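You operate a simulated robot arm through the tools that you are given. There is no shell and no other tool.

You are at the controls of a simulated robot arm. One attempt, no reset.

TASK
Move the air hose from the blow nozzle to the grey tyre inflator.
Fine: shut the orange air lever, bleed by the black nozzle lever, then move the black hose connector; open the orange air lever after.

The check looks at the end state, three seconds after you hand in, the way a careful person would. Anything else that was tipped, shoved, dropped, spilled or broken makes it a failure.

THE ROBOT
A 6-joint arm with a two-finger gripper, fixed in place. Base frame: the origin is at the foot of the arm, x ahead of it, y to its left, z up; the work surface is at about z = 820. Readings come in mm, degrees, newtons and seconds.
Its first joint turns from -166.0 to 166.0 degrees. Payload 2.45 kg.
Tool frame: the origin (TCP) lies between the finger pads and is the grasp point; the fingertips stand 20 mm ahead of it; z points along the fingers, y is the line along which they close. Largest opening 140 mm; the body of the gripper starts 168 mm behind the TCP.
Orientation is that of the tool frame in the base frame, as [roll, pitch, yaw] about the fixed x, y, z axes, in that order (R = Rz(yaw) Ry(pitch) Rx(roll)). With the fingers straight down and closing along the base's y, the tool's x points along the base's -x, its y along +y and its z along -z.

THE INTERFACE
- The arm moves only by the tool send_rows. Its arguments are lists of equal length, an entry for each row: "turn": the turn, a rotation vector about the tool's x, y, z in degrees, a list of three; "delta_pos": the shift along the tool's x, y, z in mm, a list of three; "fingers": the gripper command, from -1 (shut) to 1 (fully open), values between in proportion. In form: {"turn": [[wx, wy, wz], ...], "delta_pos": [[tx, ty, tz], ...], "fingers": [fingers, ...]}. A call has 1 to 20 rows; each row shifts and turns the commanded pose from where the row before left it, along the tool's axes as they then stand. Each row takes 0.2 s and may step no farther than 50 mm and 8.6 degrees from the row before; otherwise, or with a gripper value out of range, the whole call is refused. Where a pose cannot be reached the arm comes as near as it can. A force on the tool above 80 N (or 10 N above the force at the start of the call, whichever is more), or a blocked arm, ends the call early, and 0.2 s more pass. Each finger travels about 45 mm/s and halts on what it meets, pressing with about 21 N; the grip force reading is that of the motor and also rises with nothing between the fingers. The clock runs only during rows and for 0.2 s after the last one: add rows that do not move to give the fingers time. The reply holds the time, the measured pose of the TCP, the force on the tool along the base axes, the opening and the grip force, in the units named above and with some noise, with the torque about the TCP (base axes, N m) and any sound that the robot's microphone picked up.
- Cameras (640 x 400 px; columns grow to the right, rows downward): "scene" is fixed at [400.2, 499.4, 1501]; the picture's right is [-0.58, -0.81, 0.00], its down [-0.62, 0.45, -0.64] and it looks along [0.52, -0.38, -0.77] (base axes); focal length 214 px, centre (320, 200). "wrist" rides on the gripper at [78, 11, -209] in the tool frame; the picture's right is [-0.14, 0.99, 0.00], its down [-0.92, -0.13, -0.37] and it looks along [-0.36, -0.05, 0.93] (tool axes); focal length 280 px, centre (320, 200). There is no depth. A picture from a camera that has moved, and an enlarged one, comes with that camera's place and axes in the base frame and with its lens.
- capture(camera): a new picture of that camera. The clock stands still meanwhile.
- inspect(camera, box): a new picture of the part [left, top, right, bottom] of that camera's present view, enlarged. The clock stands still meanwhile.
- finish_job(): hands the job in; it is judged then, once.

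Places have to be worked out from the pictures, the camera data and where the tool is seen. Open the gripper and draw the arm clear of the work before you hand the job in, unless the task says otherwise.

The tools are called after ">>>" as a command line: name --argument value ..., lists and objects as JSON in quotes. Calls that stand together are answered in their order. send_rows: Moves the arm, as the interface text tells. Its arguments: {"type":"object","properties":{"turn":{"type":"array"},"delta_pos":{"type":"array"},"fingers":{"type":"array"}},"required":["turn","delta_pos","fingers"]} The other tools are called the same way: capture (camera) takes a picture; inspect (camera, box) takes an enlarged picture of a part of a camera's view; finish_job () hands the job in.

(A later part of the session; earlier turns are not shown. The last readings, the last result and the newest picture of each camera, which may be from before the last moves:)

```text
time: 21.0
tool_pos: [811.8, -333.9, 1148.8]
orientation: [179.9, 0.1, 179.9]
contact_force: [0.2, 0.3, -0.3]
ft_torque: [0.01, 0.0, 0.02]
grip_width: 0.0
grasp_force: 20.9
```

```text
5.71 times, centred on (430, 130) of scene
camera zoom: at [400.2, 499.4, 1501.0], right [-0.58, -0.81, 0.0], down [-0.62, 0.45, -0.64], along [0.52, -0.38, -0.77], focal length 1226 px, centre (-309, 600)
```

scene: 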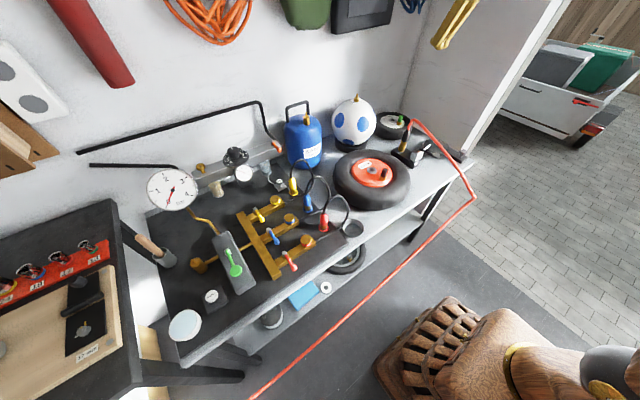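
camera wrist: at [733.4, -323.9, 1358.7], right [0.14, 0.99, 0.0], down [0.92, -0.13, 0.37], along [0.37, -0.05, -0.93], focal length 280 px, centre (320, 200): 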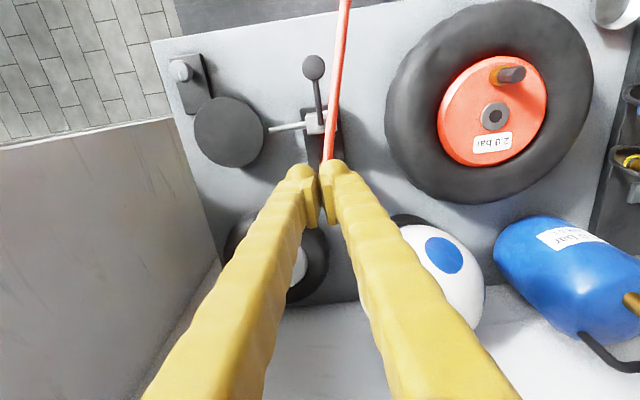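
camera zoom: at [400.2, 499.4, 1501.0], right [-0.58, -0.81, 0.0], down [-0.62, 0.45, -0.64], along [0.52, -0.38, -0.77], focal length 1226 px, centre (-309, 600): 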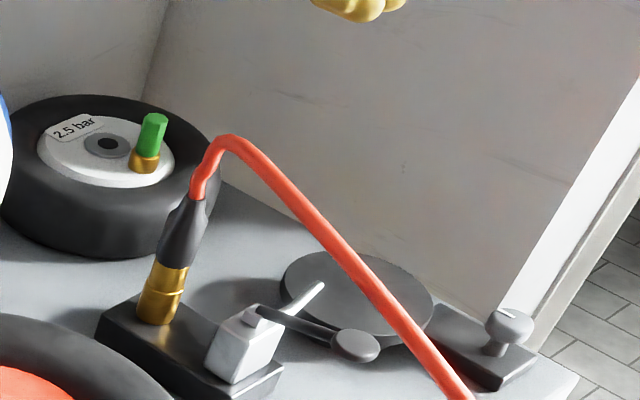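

The nozzle's black paddle triangulates to about (705,-328,926), with the hose passing ~30 mm to its +y side. I'll move over the paddle, offset slightly to −y to stay clear of the hose, and descend to z≈1000.

>>> send_rows --turn '[[0, 0, 0], [0, 0, 0], [0, 0, 0], [0, 0, 0], [0, 0, 0], [0, 0, 0]]' --delta_pos '[[36, -3.3, 16], [36, -3.3, 16], [36, -3.4, 16], [0, 0, 33], [0, 0, 33], [0, 0, 33]]' --fingers '[-1, -1, -1, -1, -1, -1]'

>>> capture --camera "wrist"

>>> inspect --camera "scene" --box '[390, 95, 490, 165]'

```text
time: 22.4
tool_pos: [704.0, -345.5, 1002.1]
orientation: [-180.0, 0.0, 179.9]
contact_force: [0.4, 0.0, -0.3]
ft_torque: [0.0, -0.01, 0.01]
grip_width: 0.2
grasp_force: 20.8
```

```text
taken
camera wrist: at [626.1, -334.1, 1211.9], right [0.14, 0.99, 0.0], down [0.92, -0.13, 0.37], along [0.37, -0.05, -0.93], focal length 280 px, centre (320, 200)
```

wrist: 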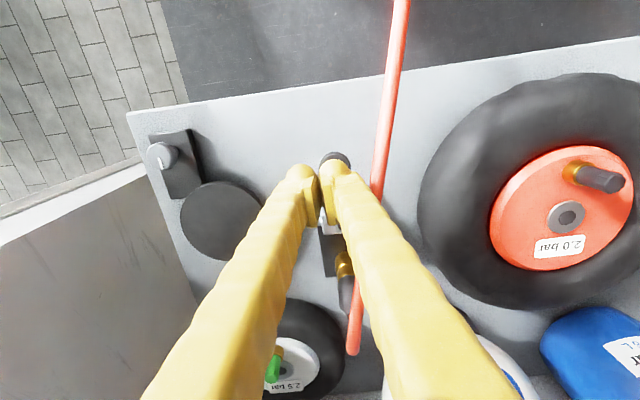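

```text
5.71 times, centred on (440, 130) of scene
camera zoom: at [400.2, 499.4, 1501.0], right [-0.58, -0.81, 0.0], down [-0.62, 0.45, -0.64], along [0.52, -0.38, -0.77], focal length 1226 px, centre (-366, 600)
```

zoom: 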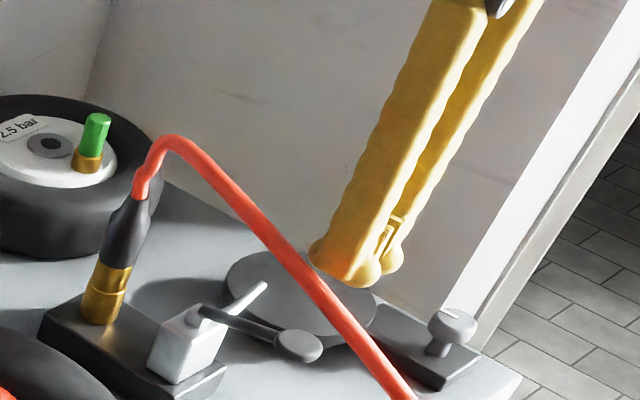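

Paddle sits under the fingertips, hose clear by ~20 mm. I'll descend to just above the paddle.

>>> send_rows --turn '[[0, 0, 0], [0, 0, 0], [0, 0, 0]]' --delta_pos '[[2, 0, 16], [2, 0, 16], [0, 0, 8]]' --fingers '[-1, -1, -1]'

>>> inspect --camera "scene" --box '[400, 110, 480, 160]'

>>> inspect --camera "wrist" --box '[260, 110, 420, 210]'

```text
time: 23.2
tool_pos: [700.3, -346.0, 962.8]
orientation: [-179.9, 0.1, 179.9]
contact_force: [-0.1, 0.0, -0.9]
ft_torque: [-0.02, 0.01, -0.03]
grip_width: 0.3
grasp_force: 21.1
```

```text
8.00 times, centred on (440, 135) of scene
camera zoom: at [400.2, 499.4, 1501.0], right [-0.58, -0.81, 0.0], down [-0.62, 0.45, -0.64], along [0.52, -0.38, -0.77], focal length 1716 px, centre (-640, 720)
```

zoom: 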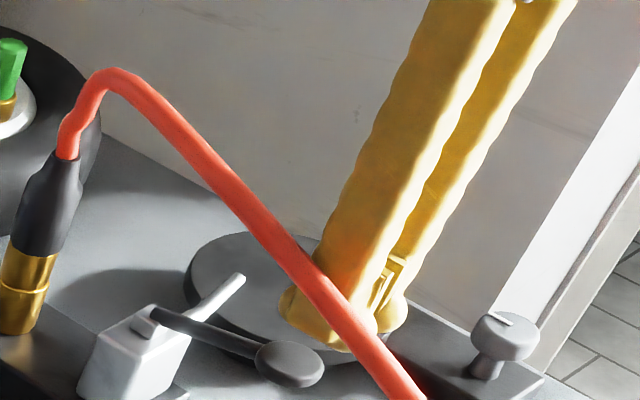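

```text
4.00 times, centred on (340, 160) of wrist
camera zoom: at [621.6, -333.8, 1172.4], right [0.14, 0.99, 0.0], down [0.92, -0.13, 0.37], along [0.36, -0.05, -0.93], focal length 1122 px, centre (240, 360)
```

zoom: 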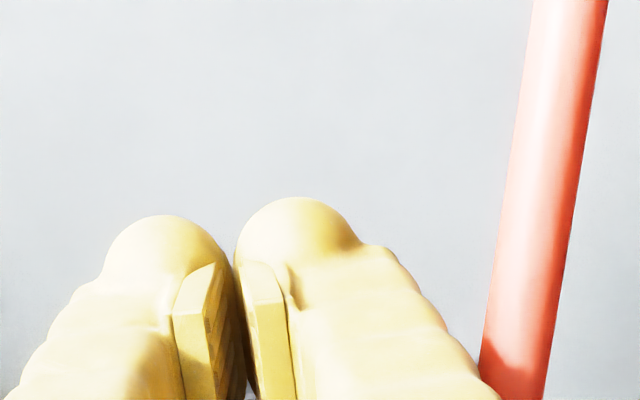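

Left fingertip is above the paddle (paddle centre ≈(706,-328), finger ≈(700,-332)). Pressing down slowly now, listening for the bleed.

>>> send_rows --turn '[[0, 0, 0], [0, 0, 0], [0, 0, 0], [0, 0, 0], [0, 0, 0]]' --delta_pos '[[-2, 0, 4], [-1, 0, 4], [0, 0, 4], [0, 0, 4], [0, 0, 4]]' --fingers '[-1, -1, -1, -1, -1]'

>>> inspect --camera "scene" --box '[400, 110, 480, 160]'

```text
time: 24.4
tool_pos: [702.4, -345.7, 943.4]
orientation: [180.0, 0.0, -180.0]
contact_force: [-1.4, -0.6, 2.4]
ft_torque: [0.02, 0.03, 0.0]
grip_width: 0.0
grasp_force: 20.8
```

```text
8.00 times, centred on (440, 135) of scene
camera zoom: at [400.2, 499.4, 1501.0], right [-0.58, -0.81, 0.0], down [-0.62, 0.45, -0.64], along [0.52, -0.38, -0.77], focal length 1716 px, centre (-640, 720)
```

zoom: 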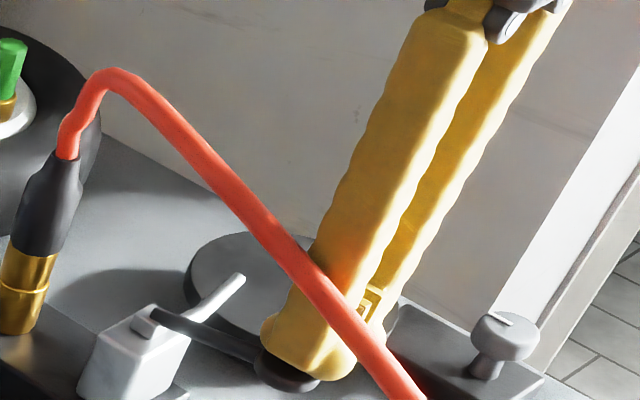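

Contact made: the paddle is beginning to move (2.4 N). I'll press further in small steps.

>>> send_rows --turn '[[0, 0, 0], [0, 0, 0], [0, 0, 0], [0, 0, 0]]' --delta_pos '[[0, 0, 3], [0, 0, 3], [0, 0, 3], [0, 0, 0]]' --fingers '[-1, -1, -1, -1]'

>>> inspect --camera "scene" --box '[400, 110, 480, 160]'

```text
time: 25.4
tool_pos: [702.3, -345.1, 933.4]
orientation: [-179.9, 0.0, 179.9]
contact_force: [-1.6, -1.2, 2.8]
ft_torque: [0.02, -0.01, 0.01]
grip_width: 0.1
grasp_force: 21.2
```

```text
8.00 times, centred on (440, 135) of scene
camera zoom: at [400.2, 499.4, 1501.0], right [-0.58, -0.81, 0.0], down [-0.62, 0.45, -0.64], along [0.52, -0.38, -0.77], focal length 1716 px, centre (-640, 720)
```

zoom: 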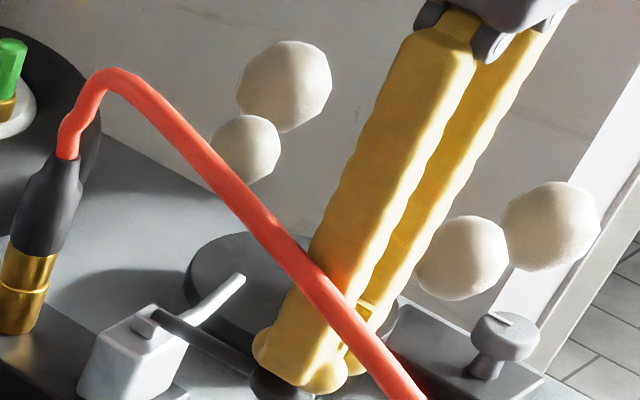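

White puffs appear: air is venting. I'll press a little more and hold for a couple of seconds.

>>> send_rows --turn '[[0, 0, 0], [0, 0, 0], [0, 0, 0], [0, 0, 0], [0, 0, 0], [0, 0, 0], [0, 0, 0], [0, 0, 0], [0, 0, 0], [0, 0, 0]]' --delta_pos '[[0, 0, 3], [0, 0, 2], [0, 0, 0], [0, 0, 0], [0, 0, 0], [0, 0, 0], [0, 0, 0], [0, 0, 0], [0, 0, 0], [0, 0, 0]]' --fingers '[-1, -1, -1, -1, -1, -1, -1, -1, -1, -1]'

>>> inspect --camera "scene" --box '[400, 110, 480, 160]'

>>> capture --camera "scene"

```text
time: 27.6
tool_pos: [701.5, -346.1, 929.4]
orientation: [180.0, -0.1, 180.0]
contact_force: [1.5, -2.4, 3.7]
ft_torque: [0.05, -0.07, -0.03]
grip_width: 0.2
grasp_force: 20.6
```

```text
8.00 times, centred on (440, 135) of scene
camera zoom: at [400.2, 499.4, 1501.0], right [-0.58, -0.81, 0.0], down [-0.62, 0.45, -0.64], along [0.52, -0.38, -0.77], focal length 1716 px, centre (-640, 720)
```

zoom: 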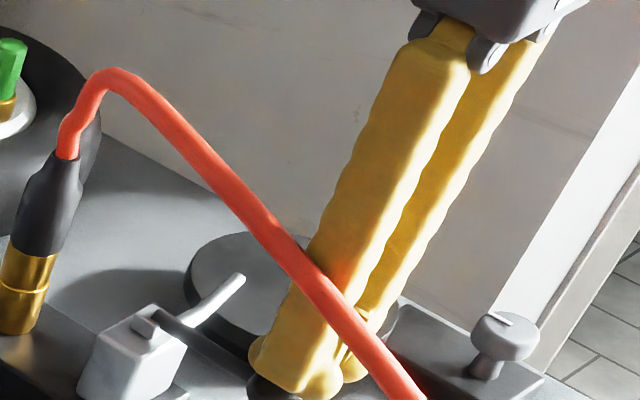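

```text
taken
```

scene: 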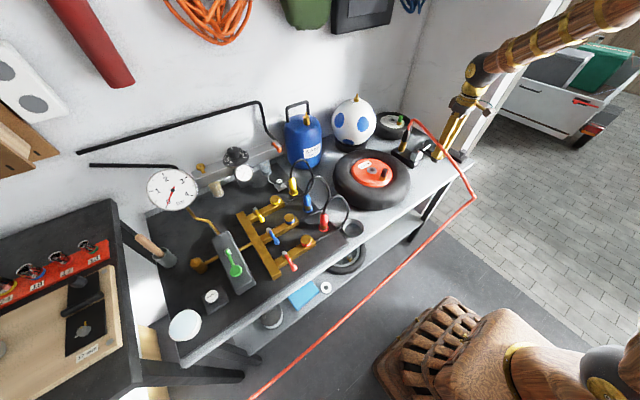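

Puffs have stopped: the hose is bled. I'll release the paddle by lifting straight up, open the fingers to ~100 mm, tilt 20° and look at the connector.

>>> send_rows --turn '[[0, 0, 0], [0, 0, 0], [0, 0, 0], [0, 0, 0], [0, -6.67, 0], [0, -6.67, 0], [0, -6.67, 0], [0, 0, 0], [0, 0, 0], [0, 0, 0]]' --delta_pos '[[0, 0, -30], [0, 0, -46], [0, 0, -46], [0, 0, -46], [0, 0, 0], [0, 0, 0], [0, 0, 0], [-29, 4.7, 6], [-29, 4.7, 6], [-29, 4.7, 6]]' --fingers '[-1, -1, -1, -1, 0.43, 0.43, 0.43, 0.43, 0.43, 0.43]'

>>> capture --camera "wrist"

>>> inspect --camera "scene" --box '[390, 100, 470, 150]'

>>> inspect --camera "wrist" --box '[250, 80, 410, 180]'

```text
time: 29.8
tool_pos: [790.4, -330.5, 1108.9]
orientation: [179.9, 20.0, -179.9]
contact_force: [-0.7, -0.6, 0.6]
ft_torque: [-0.01, -0.01, -0.03]
grip_width: 100.1
grasp_force: 0.1
```

```text
taken
camera wrist: at [646.2, -318.7, 1279.7], right [0.13, 0.99, 0.05], down [0.74, -0.13, 0.66], along [0.66, -0.05, -0.75], focal length 280 px, centre (320, 200)
```

wrist: 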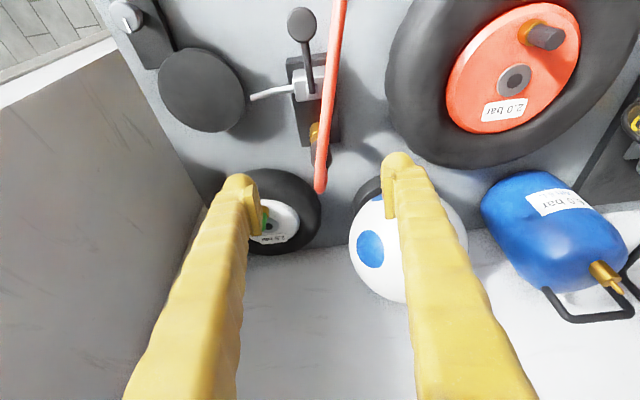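

```text
8.00 times, centred on (430, 125) of scene
camera zoom: at [400.2, 499.4, 1501.0], right [-0.58, -0.81, 0.0], down [-0.62, 0.45, -0.64], along [0.52, -0.38, -0.77], focal length 1716 px, centre (-560, 800)
```

zoom: 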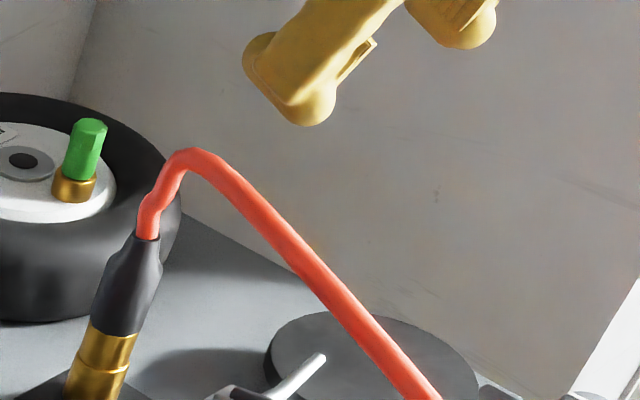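

```text
4.00 times, centred on (330, 130) of wrist
camera zoom: at [646.2, -318.7, 1279.7], right [0.13, 0.99, 0.05], down [0.74, -0.13, 0.66], along [0.66, -0.05, -0.75], focal length 1122 px, centre (280, 480)
```

zoom: 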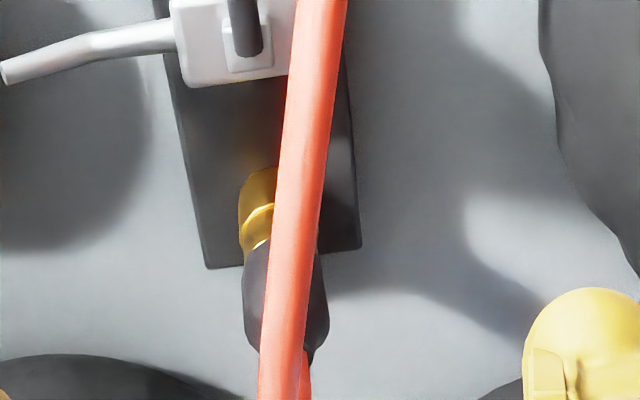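

The connector's black body spans z≈905–962 at (870,-329), about 30 mm wide, hose arching toward the robot. I'll approach along the tool axis with the hose passing between the open fingers, stopping 60 mm short to check.

>>> send_rows --turn '[[0, 0, 0], [0, 0, 0], [0, 0, 0], [0, 0, 0]]' --delta_pos '[[-13.6, 1, 45], [0, 0, 30], [0, 0, 30], [0, 0, 30]]' --fingers '[0.43, 0.43, 0.43, 0.43]'

>>> capture --camera "wrist"

>>> inspect --camera "scene" --box '[380, 95, 460, 155]'

```text
time: 30.8
tool_pos: [848.7, -330.6, 988.0]
orientation: [-180.0, 19.9, -180.0]
contact_force: [-0.3, 0.5, 0.9]
ft_torque: [-0.03, -0.02, 0.0]
grip_width: 100.4
grasp_force: 0.0
```

```text
taken
camera wrist: at [705.1, -318.6, 1158.1], right [0.13, 0.99, 0.05], down [0.74, -0.13, 0.66], along [0.66, -0.05, -0.75], focal length 280 px, centre (320, 200)
```

wrist: 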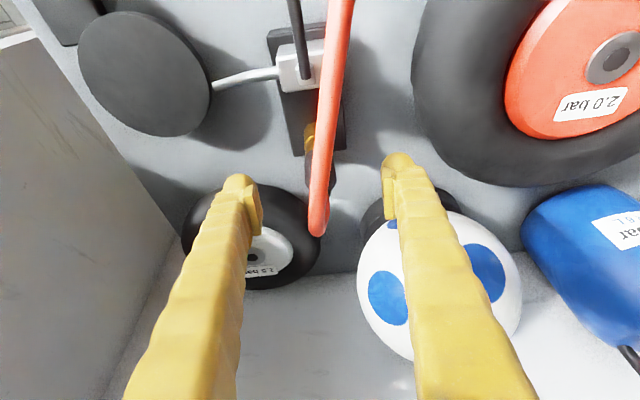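

```text
6.67 times, centred on (420, 125) of scene
camera zoom: at [400.2, 499.4, 1501.0], right [-0.58, -0.81, 0.0], down [-0.62, 0.45, -0.64], along [0.52, -0.38, -0.77], focal length 1430 px, centre (-347, 700)
```

zoom: 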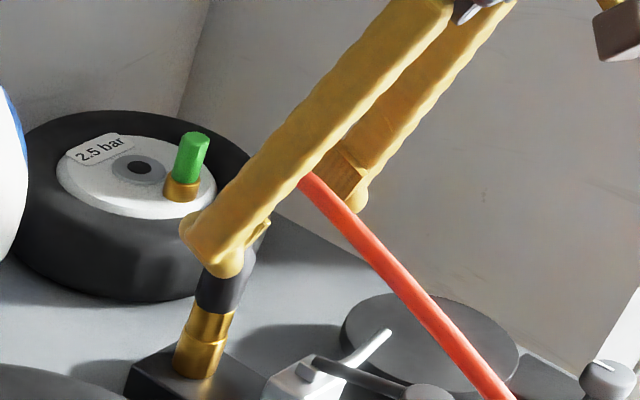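

Hose and connector are centred between the fingers. Advancing the last 62 mm along the tool axis.

>>> send_rows --turn '[[0, 0, 0], [0, 0, 0], [0, 0, 0], [0, 0, 0]]' --delta_pos '[[0, 0.5, 20], [0, 0.5, 20], [0, 0, 12], [0, 0, 10]]' --fingers '[0.43, 0.43, 0.43, 0.43]'

>>> capture --camera "wrist"

>>> inspect --camera "scene" --box '[380, 95, 460, 155]'

>>> inspect --camera "wrist" --box '[240, 140, 400, 240]'

```text
time: 31.8
tool_pos: [870.4, -330.4, 928.5]
orientation: [-180.0, 20.0, 179.9]
contact_force: [-0.4, 0.0, 0.5]
ft_torque: [-0.01, 0.0, -0.01]
grip_width: 100.0
grasp_force: 0.0
```

```text
taken
camera wrist: at [725.7, -318.2, 1098.9], right [0.13, 0.99, 0.05], down [0.74, -0.13, 0.66], along [0.66, -0.05, -0.75], focal length 280 px, centre (320, 200)
```

wrist: 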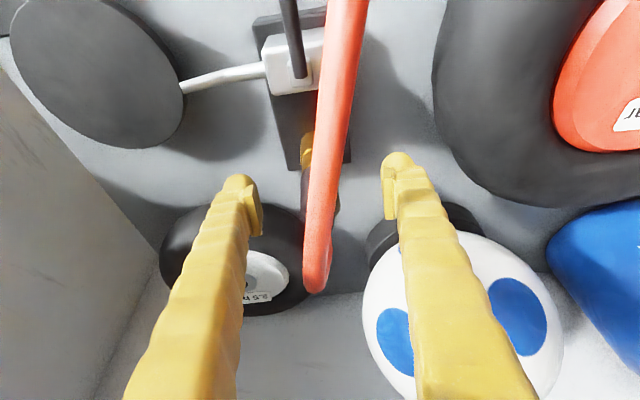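

```text
6.67 times, centred on (420, 125) of scene
camera zoom: at [400.2, 499.4, 1501.0], right [-0.58, -0.81, 0.0], down [-0.62, 0.45, -0.64], along [0.52, -0.38, -0.77], focal length 1430 px, centre (-347, 700)
```

zoom: 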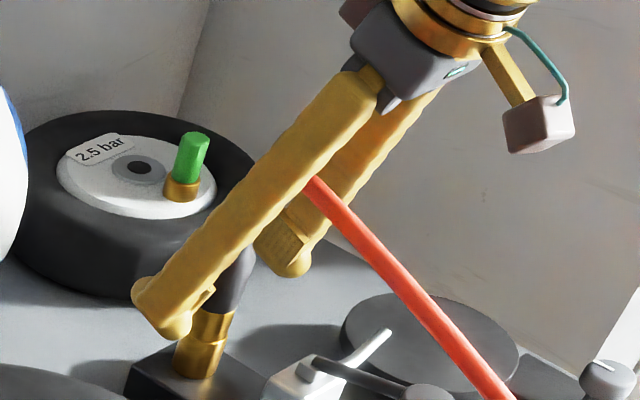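

```text
4.00 times, centred on (320, 190) of wrist
camera zoom: at [725.7, -318.2, 1098.9], right [0.13, 0.99, 0.05], down [0.74, -0.13, 0.66], along [0.66, -0.05, -0.75], focal length 1122 px, centre (320, 240)
```

zoom: 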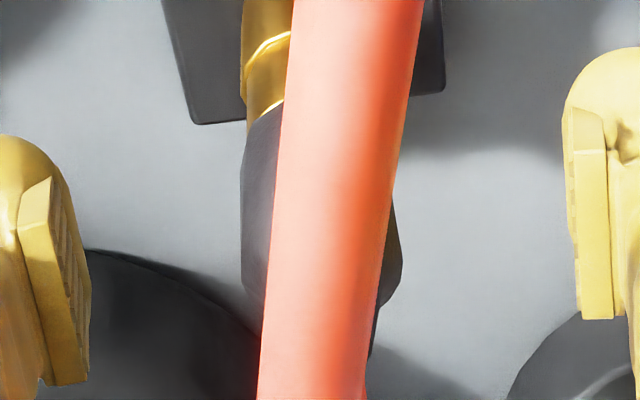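

Connector is within ~2 mm of the finger centre line. I'll nudge −1.5 mm in y and close on the black body.

>>> send_rows --turn '[[0, 0, 0], [0, 0, 0], [0, 0, 0], [0, 0, 0], [0, 0, 0], [0, 0, 0], [0, 0, 0], [0, 0, 0]]' --delta_pos '[[0, -1.5, 0], [0, 0, 0], [0, 0, 0], [0, 0, 0], [0, 0, 0], [0, 0, 0], [0, 0, 0], [0, 0, 0]]' --fingers '[0.3, 0.0, -0.3, -0.45, -1, -1, -1, -1]'

>>> inspect --camera "wrist" --box '[240, 140, 400, 240]'

>>> inspect --camera "scene" --box '[380, 95, 460, 155]'

```text
time: 33.6
tool_pos: [870.2, -331.0, 929.6]
orientation: [180.0, 20.0, 180.0]
contact_force: [0.3, 0.3, -0.9]
ft_torque: [0.02, -0.03, 0.04]
grip_width: 29.7
grasp_force: 20.4
```

```text
4.00 times, centred on (320, 190) of wrist
camera zoom: at [725.8, -319.6, 1099.1], right [0.13, 0.99, 0.05], down [0.74, -0.13, 0.66], along [0.66, -0.05, -0.75], focal length 1122 px, centre (320, 240)
```

zoom: 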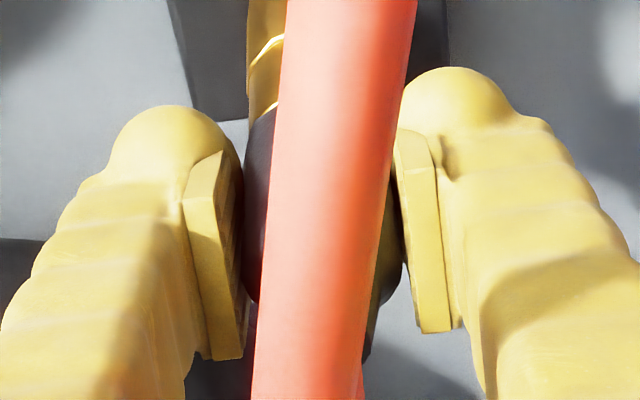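

```text
6.67 times, centred on (420, 125) of scene
camera zoom: at [400.2, 499.4, 1501.0], right [-0.58, -0.81, 0.0], down [-0.62, 0.45, -0.64], along [0.52, -0.38, -0.77], focal length 1430 px, centre (-347, 700)
```

zoom: 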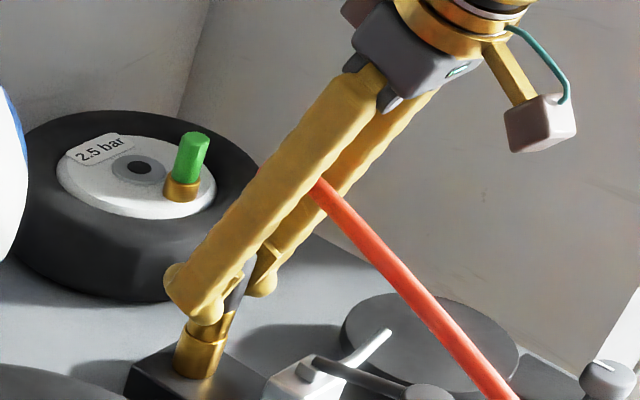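

Gripped at 29.7 mm. Pulling straight up in small steps to take the connector off the nozzle plug.

>>> send_rows --turn '[[0, 0, 0], [0, 0, 0], [0, 0, 0], [0, 0, 0], [0, 0, 0]]' --delta_pos '[[-1.03, 0, -2.82], [-1.03, 0, -2.82], [-1.03, 0, -2.82], [-1.03, 0, -2.82], [-1.03, 0, -2.82]]' --fingers '[-1, -1, -1, -1, -1]'

>>> inspect --camera "scene" --box '[380, 95, 460, 155]'

>>> inspect --camera "wrist" --box '[240, 100, 400, 200]'

```text
time: 34.8
tool_pos: [871.1, -331.2, 942.8]
orientation: [-179.9, 20.0, 180.0]
contact_force: [0.7, 0.4, -1.5]
ft_torque: [0.0, -0.02, -0.03]
grip_width: 29.5
grasp_force: 20.8
```

```text
6.67 times, centred on (420, 125) of scene
camera zoom: at [400.2, 499.4, 1501.0], right [-0.58, -0.81, 0.0], down [-0.62, 0.45, -0.64], along [0.52, -0.38, -0.77], focal length 1430 px, centre (-347, 700)
```

zoom: 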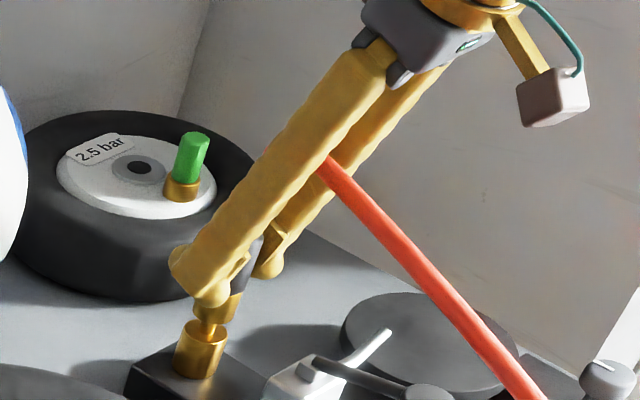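

```text
4.00 times, centred on (320, 150) of wrist
camera zoom: at [725.7, -319.1, 1113.9], right [0.13, 0.99, 0.05], down [0.74, -0.13, 0.66], along [0.66, -0.05, -0.75], focal length 1122 px, centre (320, 400)
```

zoom: 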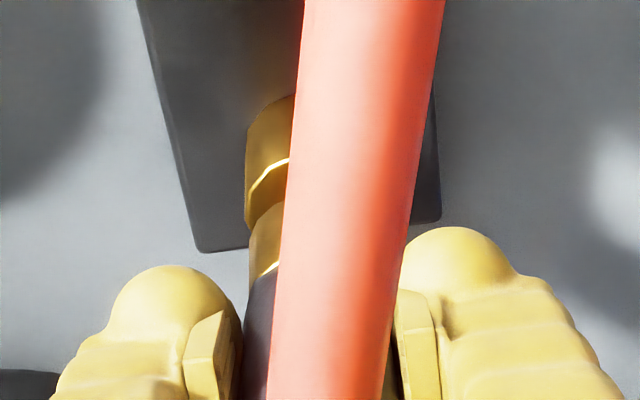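

The connector (black body plus brass collar) is sliding off the nipple with only ~1.5 N. I'll keep lifting until fully clear.

>>> send_rows --turn '[[0, 0, 0], [0, 0, 0], [0, 0, 0], [0, 0, 0], [0, 0, 0], [0, 0, 0]]' --delta_pos '[[-2.05, 0, -5.64], [-2.05, 0, -5.64], [-4.1, 0, -11.3], [-6.8, 0, -18.8], [-6.8, 0, -18.8], [-6.8, 0, -18.8]]' --fingers '[-1, -1, -1, -1, -1, -1]'

>>> capture --camera "scene"

>>> inspect --camera "scene" --box '[380, 85, 460, 145]'

>>> capture --camera "wrist"

```text
time: 36.2
tool_pos: [870.6, -331.0, 1028.1]
orientation: [-180.0, 20.0, 180.0]
contact_force: [0.0, 0.1, -1.9]
ft_torque: [0.01, 0.03, -0.02]
grip_width: 29.5
grasp_force: 21.8
```

```text
taken
```

scene: 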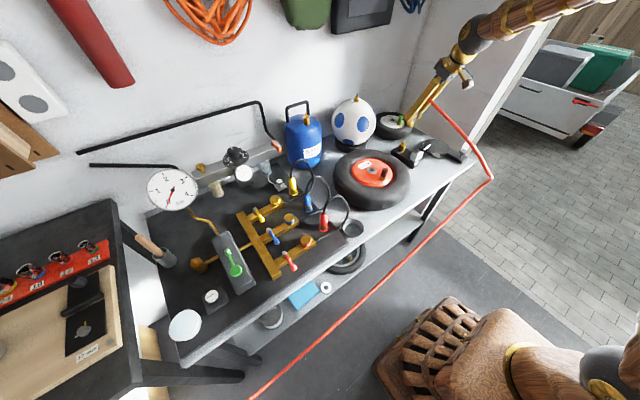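

```text
6.67 times, centred on (420, 115) of scene
camera zoom: at [400.2, 499.4, 1501.0], right [-0.58, -0.81, 0.0], down [-0.62, 0.45, -0.64], along [0.52, -0.38, -0.77], focal length 1430 px, centre (-347, 767)
```

zoom: 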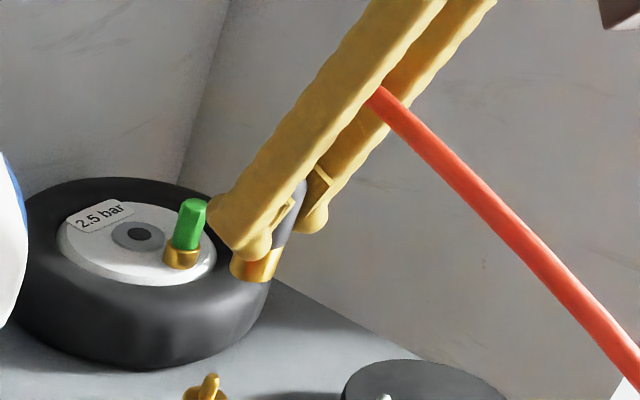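

```text
taken
camera wrist: at [725.7, -319.3, 1198.9], right [0.13, 0.99, 0.05], down [0.74, -0.13, 0.66], along [0.66, -0.05, -0.75], focal length 280 px, centre (320, 200)
```

wrist: 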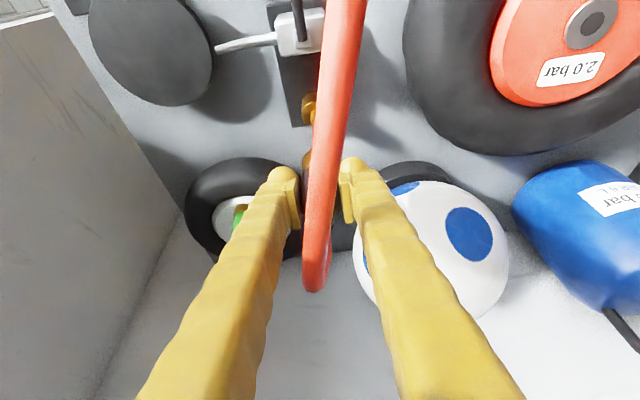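

Connector is free, force just its weight. I'll lift to z≈1200 and draw back to x≈670 before travelling left, so that the hose stays in front of the bench.

>>> send_rows --turn '[[0, 0, 0], [0, 0, 0], [0, 0, 0], [0, 0, 0], [0, 0, 0], [0, 0, 0], [0, 0, 0], [0, 0, 0], [0, 0, 0]]' --delta_pos '[[-14.5, 0, -40], [-14.5, 0, -40], [-14.5, 0, -40], [-14.5, 0, -40], [37.6, 0, -13.7], [37.6, 0, -13.7], [37.6, 0, -13.7], [37.6, 0, -13.7], [37.6, 0, -13.7]]' --fingers '[-1, -1, -1, -1, -1, -1, -1, -1, -1]'

>>> capture --camera "scene"

>>> capture --camera "wrist"

```text
time: 38.2
tool_pos: [669.5, -330.5, 1198.0]
orientation: [179.9, 19.9, 180.0]
contact_force: [-0.8, -0.6, -1.4]
ft_torque: [0.0, -0.03, 0.0]
grip_width: 29.7
grasp_force: 21.5
```

```text
taken
```

scene: 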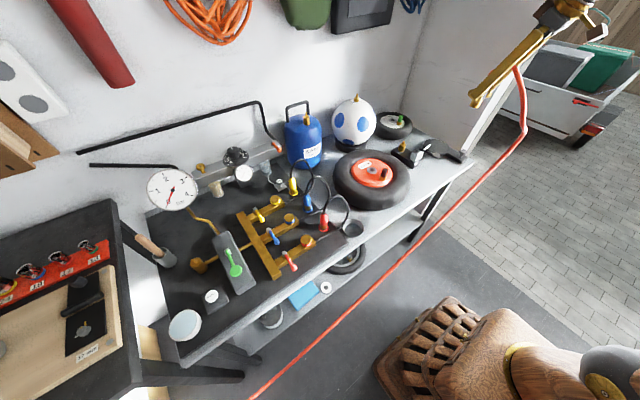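

```text
taken
camera wrist: at [525.2, -319.9, 1368.1], right [0.13, 0.99, 0.05], down [0.74, -0.13, 0.66], along [0.66, -0.05, -0.75], focal length 280 px, centre (320, 200)
```

wrist: 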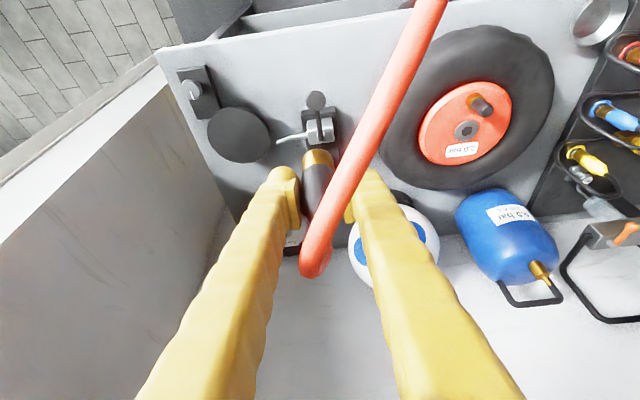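

Connector is held firmly, hose trailing in front. Moving left along y at this height.

>>> send_rows --turn '[[0, 0, 0], [0, 0, 0], [0, 0, 0], [0, 0, 0], [0, 0, 0], [0, 0, 0], [0, 0, 0], [0, 0, 0], [0, 0, 0], [0, 0, 0], [0, 0, 0], [0, 0, 0], [0, 0, 0], [0, 0, 0], [0, 0, 0], [0, 0, 0]]' --delta_pos '[[0, 40, 0], [0, 45, 0], [0, 45, 0], [0, 45, 0], [0, 45, 0], [0, 45, 0], [0, 45, 0], [0, 45, 0], [0, 45, 0], [0, 45, 0], [0, 45, 0], [0, 45, 0], [0, 45, 0], [0, 45, 0], [0, 45, 0], [0, 40, 0]]' --fingers '[-1, -1, -1, -1, -1, -1, -1, -1, -1, -1, -1, -1, -1, -1, -1, -1]'

>>> capture --camera "scene"

>>> capture --camera "wrist"

```text
time: 41.6
tool_pos: [669.3, 378.5, 1199.0]
orientation: [179.9, 20.0, 180.0]
contact_force: [0.0, 0.6, -1.0]
ft_torque: [0.03, 0.01, -0.01]
grip_width: 29.9
grasp_force: 21.1
```

```text
taken
```

scene: 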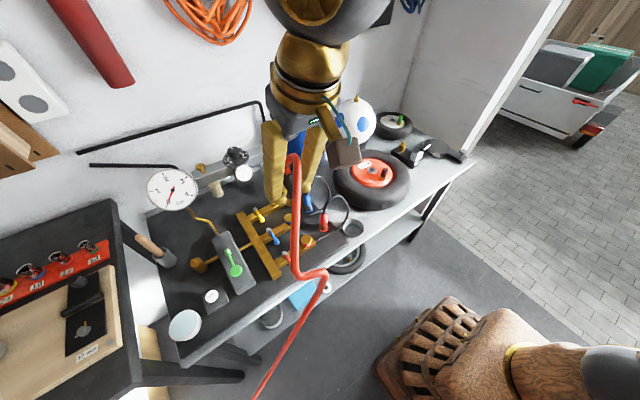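

```text
taken
camera wrist: at [524.4, 390.6, 1368.6], right [0.13, 0.99, 0.05], down [0.74, -0.13, 0.66], along [0.66, -0.05, -0.75], focal length 280 px, centre (320, 200)
```

wrist: 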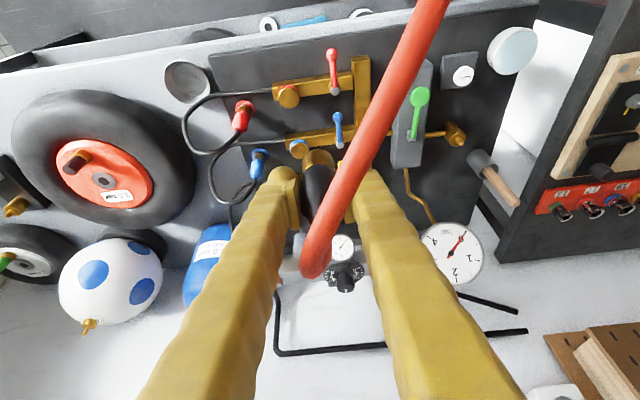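

Now a close look at the inflator's plug from here to pin down its position before approaching.

>>> inspect --camera "wrist" --box '[390, 80, 510, 155]'

>>> inspect --camera "scene" --box '[160, 225, 240, 275]'

```text
5.33 times, centred on (450, 118) of wrist
camera zoom: at [524.4, 390.6, 1368.6], right [0.13, 0.99, 0.05], down [0.74, -0.13, 0.66], along [0.66, -0.05, -0.75], focal length 1495 px, centre (-373, 640)
```

zoom: 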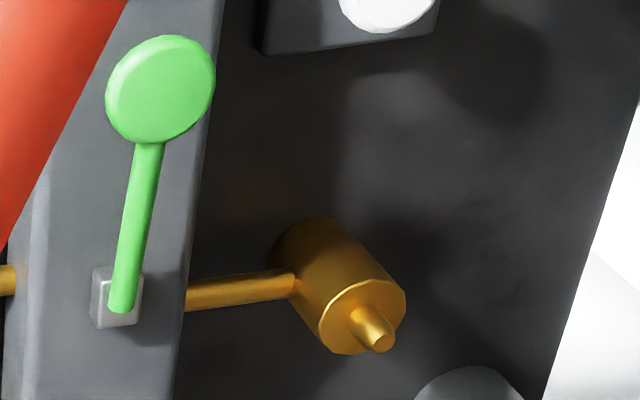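

```text
8.00 times, centred on (200, 250) of scene
camera zoom: at [400.2, 499.4, 1501.0], right [-0.58, -0.81, 0.0], down [-0.62, 0.45, -0.64], along [0.52, -0.38, -0.77], focal length 1716 px, centre (1280, -200)
```

zoom: 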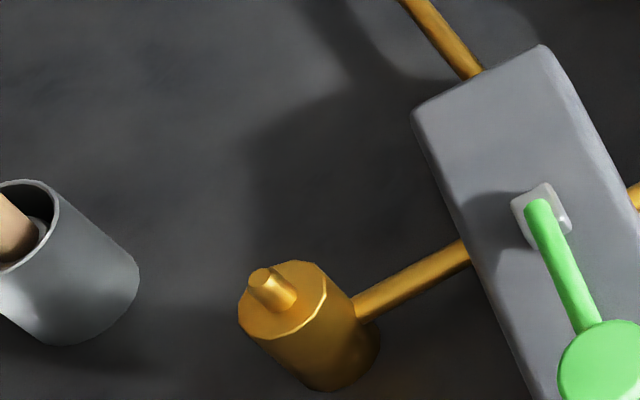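

Inflator plug: shoulder at about (830.5,642,898), nipple tip (831,642,916). Seated TCP height should be near shoulder +45 ≈ 943. I'll move above it at the present height first and check the arm and hose.

>>> send_rows --turn '[[0, 0, 0], [0, 0, 0], [0, 0, 0], [0, 0, 0], [0, 0, 0], [0, 0, 0], [0, 0, 0]]' --delta_pos '[[-21.7, 37.6, 7.9], [-21.7, 37.6, 7.9], [-21.7, 37.6, 7.9], [-21.7, 37.6, 7.9], [-21.7, 37.6, 7.9], [-21.7, 37.6, 7.9], [-21.7, 37.6, 7.9]]' --fingers '[-1, -1, -1, -1, -1, -1, -1]'

>>> capture --camera "scene"

>>> capture --camera "wrist"

```text
time: 43.2
tool_pos: [830.1, 642.2, 1199.1]
orientation: [-180.0, 19.9, 179.9]
contact_force: [-0.8, -0.3, -1.2]
ft_torque: [0.04, 0.02, 0.01]
grip_width: 30.0
grasp_force: 21.5
```

```text
taken
```

scene: 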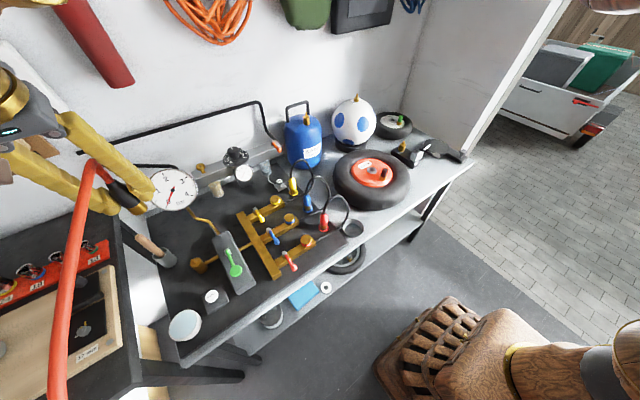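

```text
taken
camera wrist: at [685.7, 654.2, 1368.7], right [0.13, 0.99, 0.05], down [0.74, -0.13, 0.66], along [0.66, -0.05, -0.75], focal length 280 px, centre (320, 200)
```

wrist: 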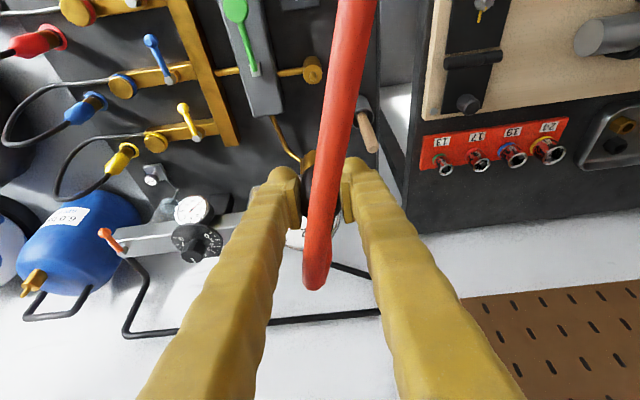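

Arm reaches well. Descending to z≈1005 (collar bottom ~40 mm above the nipple).

>>> send_rows --turn '[[0, 0, 0], [0, 0, 0], [0, 0, 0], [0, 0, 0], [0, 0, 0], [0, 0, 0]]' --delta_pos '[[11.05, 0, 30.4], [11.05, 0, 30.4], [11.05, 0, 30.4], [11.05, 0, 30.4], [11.05, 0, 30.4], [11.05, 0, 30.4]]' --fingers '[-1, -1, -1, -1, -1, -1]'

>>> capture --camera "scene"

>>> inspect --camera "scene" --box '[140, 205, 240, 275]'

>>> capture --camera "wrist"

>>> inspect --camera "wrist" --box '[240, 80, 400, 180]'

```text
time: 44.6
tool_pos: [830.3, 642.8, 1003.3]
orientation: [179.9, 19.9, 179.9]
contact_force: [-0.4, -0.4, -0.8]
ft_torque: [-0.01, 0.01, 0.0]
grip_width: 29.5
grasp_force: 21.0
```

```text
taken
```

scene: 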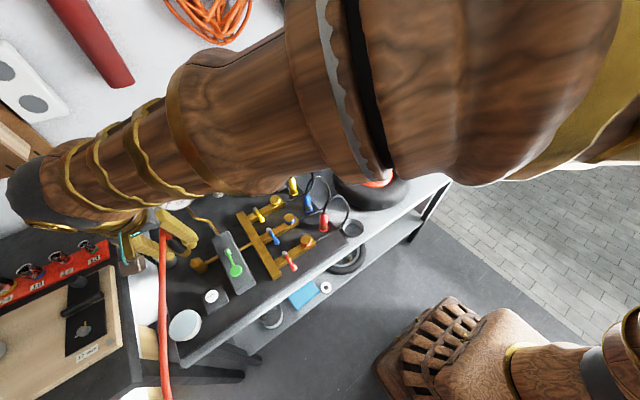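

```text
5.71 times, centred on (190, 240) of scene
camera zoom: at [400.2, 499.4, 1501.0], right [-0.58, -0.81, 0.0], down [-0.62, 0.45, -0.64], along [0.52, -0.38, -0.77], focal length 1226 px, centre (1063, -29)
```

zoom: 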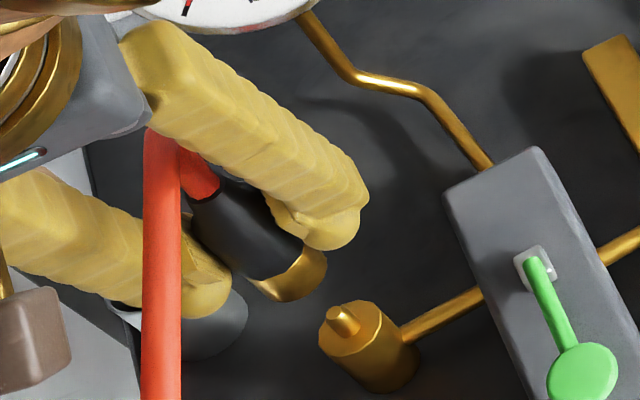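

```text
taken
camera wrist: at [686.1, 654.3, 1173.8], right [0.13, 0.99, 0.05], down [0.74, -0.13, 0.66], along [0.66, -0.05, -0.75], focal length 280 px, centre (320, 200)
```

wrist: 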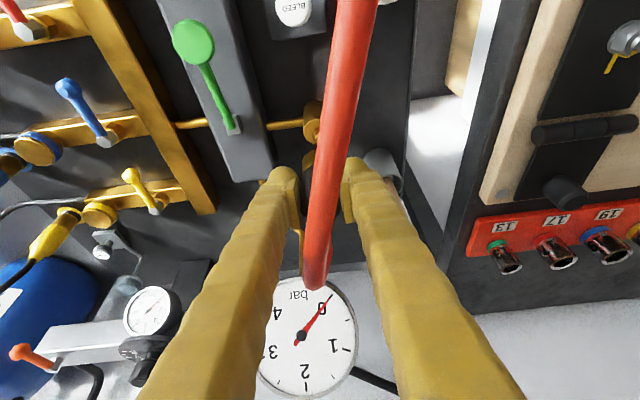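

```text
4.00 times, centred on (320, 130) of wrist
camera zoom: at [686.1, 654.3, 1173.8], right [0.13, 0.99, 0.05], down [0.74, -0.13, 0.66], along [0.66, -0.05, -0.75], focal length 1122 px, centre (320, 480)
```

zoom: 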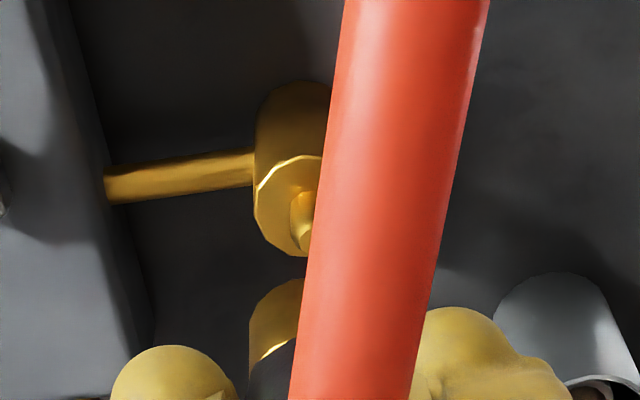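

Collar is roughly above the plug. I'll zoom further to check the lateral alignment precisely before lowering.

>>> inspect --camera "wrist" --box '[285, 90, 365, 140]'

>>> inspect --camera "wrist" --box '[285, 130, 365, 180]'

>>> inspect --camera "scene" --box '[165, 235, 221, 270]'

```text
8.00 times, centred on (325, 115) of wrist
camera zoom: at [686.1, 654.3, 1173.8], right [0.13, 0.99, 0.05], down [0.74, -0.13, 0.66], along [0.66, -0.05, -0.75], focal length 2243 px, centre (280, 880)
```

zoom: 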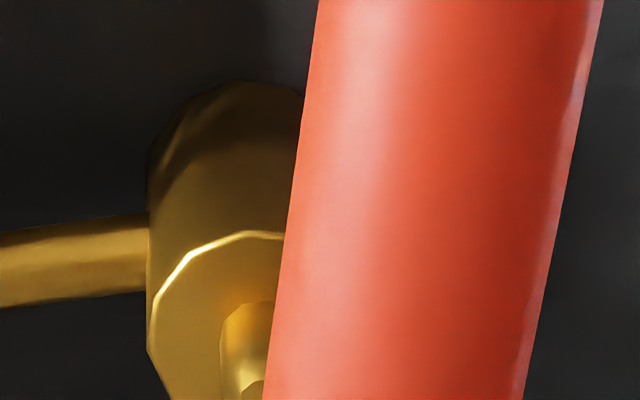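

```text
8.00 times, centred on (325, 155) of wrist
camera zoom: at [686.1, 654.3, 1173.8], right [0.13, 0.99, 0.05], down [0.74, -0.13, 0.66], along [0.66, -0.05, -0.75], focal length 2243 px, centre (280, 560)
```

zoom: 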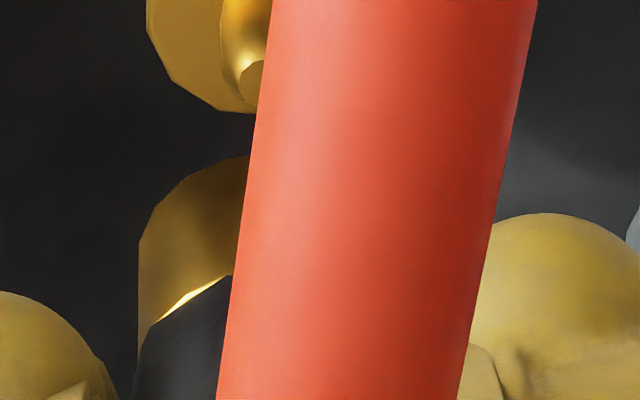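

```text
11.43 times, centred on (193, 252) of scene
camera zoom: at [400.2, 499.4, 1501.0], right [-0.58, -0.81, 0.0], down [-0.62, 0.45, -0.64], along [0.52, -0.38, -0.77], focal length 2451 px, centre (1771, -400)
```

zoom: 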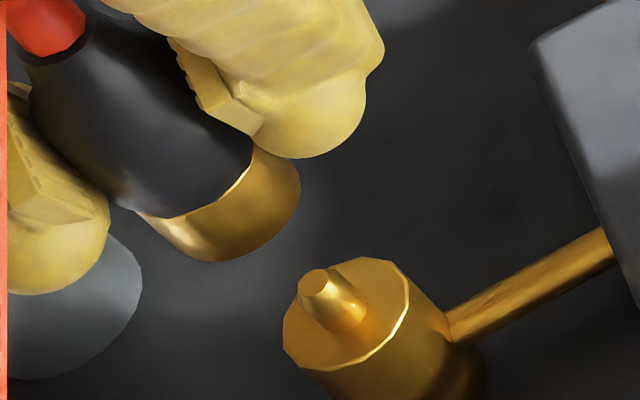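

Scene view shows the connector axis in line with the plug; wrist view suggests ~1.5 mm more in +y. I'll shift +1.2 mm in y and lower to just above the nipple tip for another check.

>>> send_rows --turn '[[0, 0, 0], [0, 0, 0], [0, 0, 0]]' --delta_pos '[[3.1, 1.2, 8.46], [3.1, 0, 8.46], [2.05, 0, 5.64]]' --fingers '[-1, -1, -1]'

>>> inspect --camera "scene" --box '[165, 235, 221, 270]'

>>> inspect --camera "wrist" --box '[285, 110, 365, 160]'

```text
time: 45.4
tool_pos: [831.1, 643.4, 980.2]
orientation: [180.0, 20.0, 179.9]
contact_force: [0.4, -0.1, -2.3]
ft_torque: [0.02, -0.01, 0.02]
grip_width: 29.5
grasp_force: 21.2
```

```text
11.43 times, centred on (193, 252) of scene
camera zoom: at [400.2, 499.4, 1501.0], right [-0.58, -0.81, 0.0], down [-0.62, 0.45, -0.64], along [0.52, -0.38, -0.77], focal length 2451 px, centre (1771, -400)
```

zoom: 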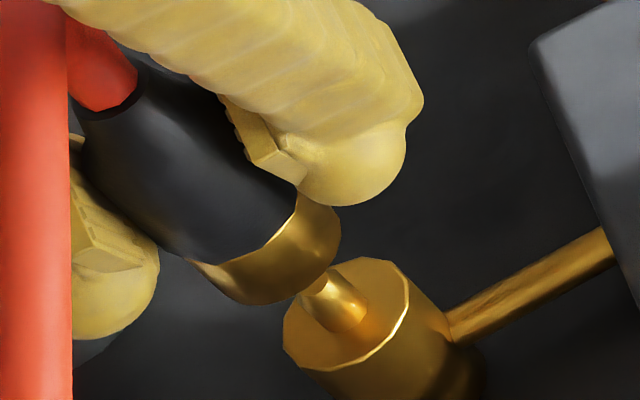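

```text
8.00 times, centred on (325, 135) of wrist
camera zoom: at [686.2, 655.2, 1150.2], right [0.13, 0.99, 0.05], down [0.74, -0.13, 0.66], along [0.66, -0.05, -0.75], focal length 2243 px, centre (280, 720)
```

zoom: 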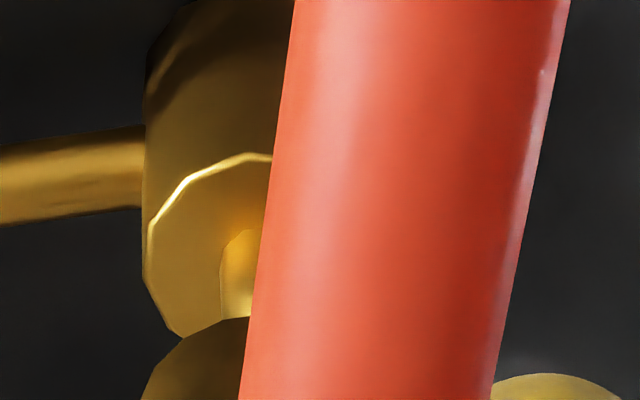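

In the scene view the collar is on the plug's axis, ~9 mm above the nipple tip. Lowering in 3 mm steps, watching force.

>>> send_rows --turn '[[0, 0, 0], [0, 0, 0], [0, 0, 0], [0, 0, 0]]' --delta_pos '[[1.03, 0.3, 2.82], [1.03, 0, 2.82], [1.03, 0, 2.82], [1.03, 0, 2.82]]' --fingers '[-1, -1, -1, -1]'

>>> inspect --camera "scene" --box '[165, 235, 221, 270]'

>>> inspect --camera "wrist" --box '[285, 110, 365, 160]'

```text
time: 46.4
tool_pos: [831.1, 643.0, 967.4]
orientation: [180.0, 19.9, 180.0]
contact_force: [0.7, 0.6, -1.2]
ft_torque: [0.02, -0.01, 0.0]
grip_width: 29.8
grasp_force: 21.5
```

```text
11.43 times, centred on (193, 252) of scene
camera zoom: at [400.2, 499.4, 1501.0], right [-0.58, -0.81, 0.0], down [-0.62, 0.45, -0.64], along [0.52, -0.38, -0.77], focal length 2451 px, centre (1771, -400)
```

zoom: 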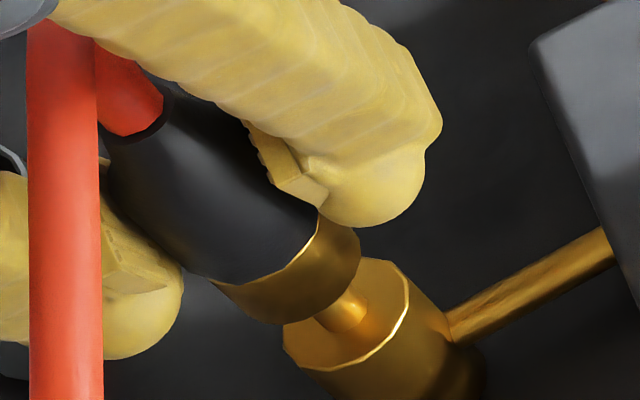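

```text
8.00 times, centred on (325, 135) of wrist
camera zoom: at [687.0, 655.4, 1137.9], right [0.13, 0.99, 0.05], down [0.74, -0.13, 0.66], along [0.66, -0.05, -0.75], focal length 2243 px, centre (280, 720)
```

zoom: 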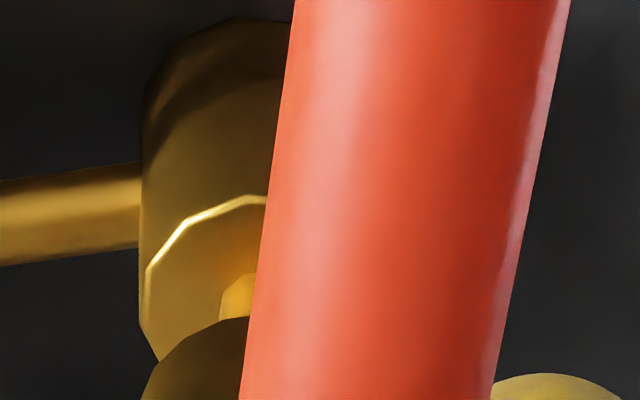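

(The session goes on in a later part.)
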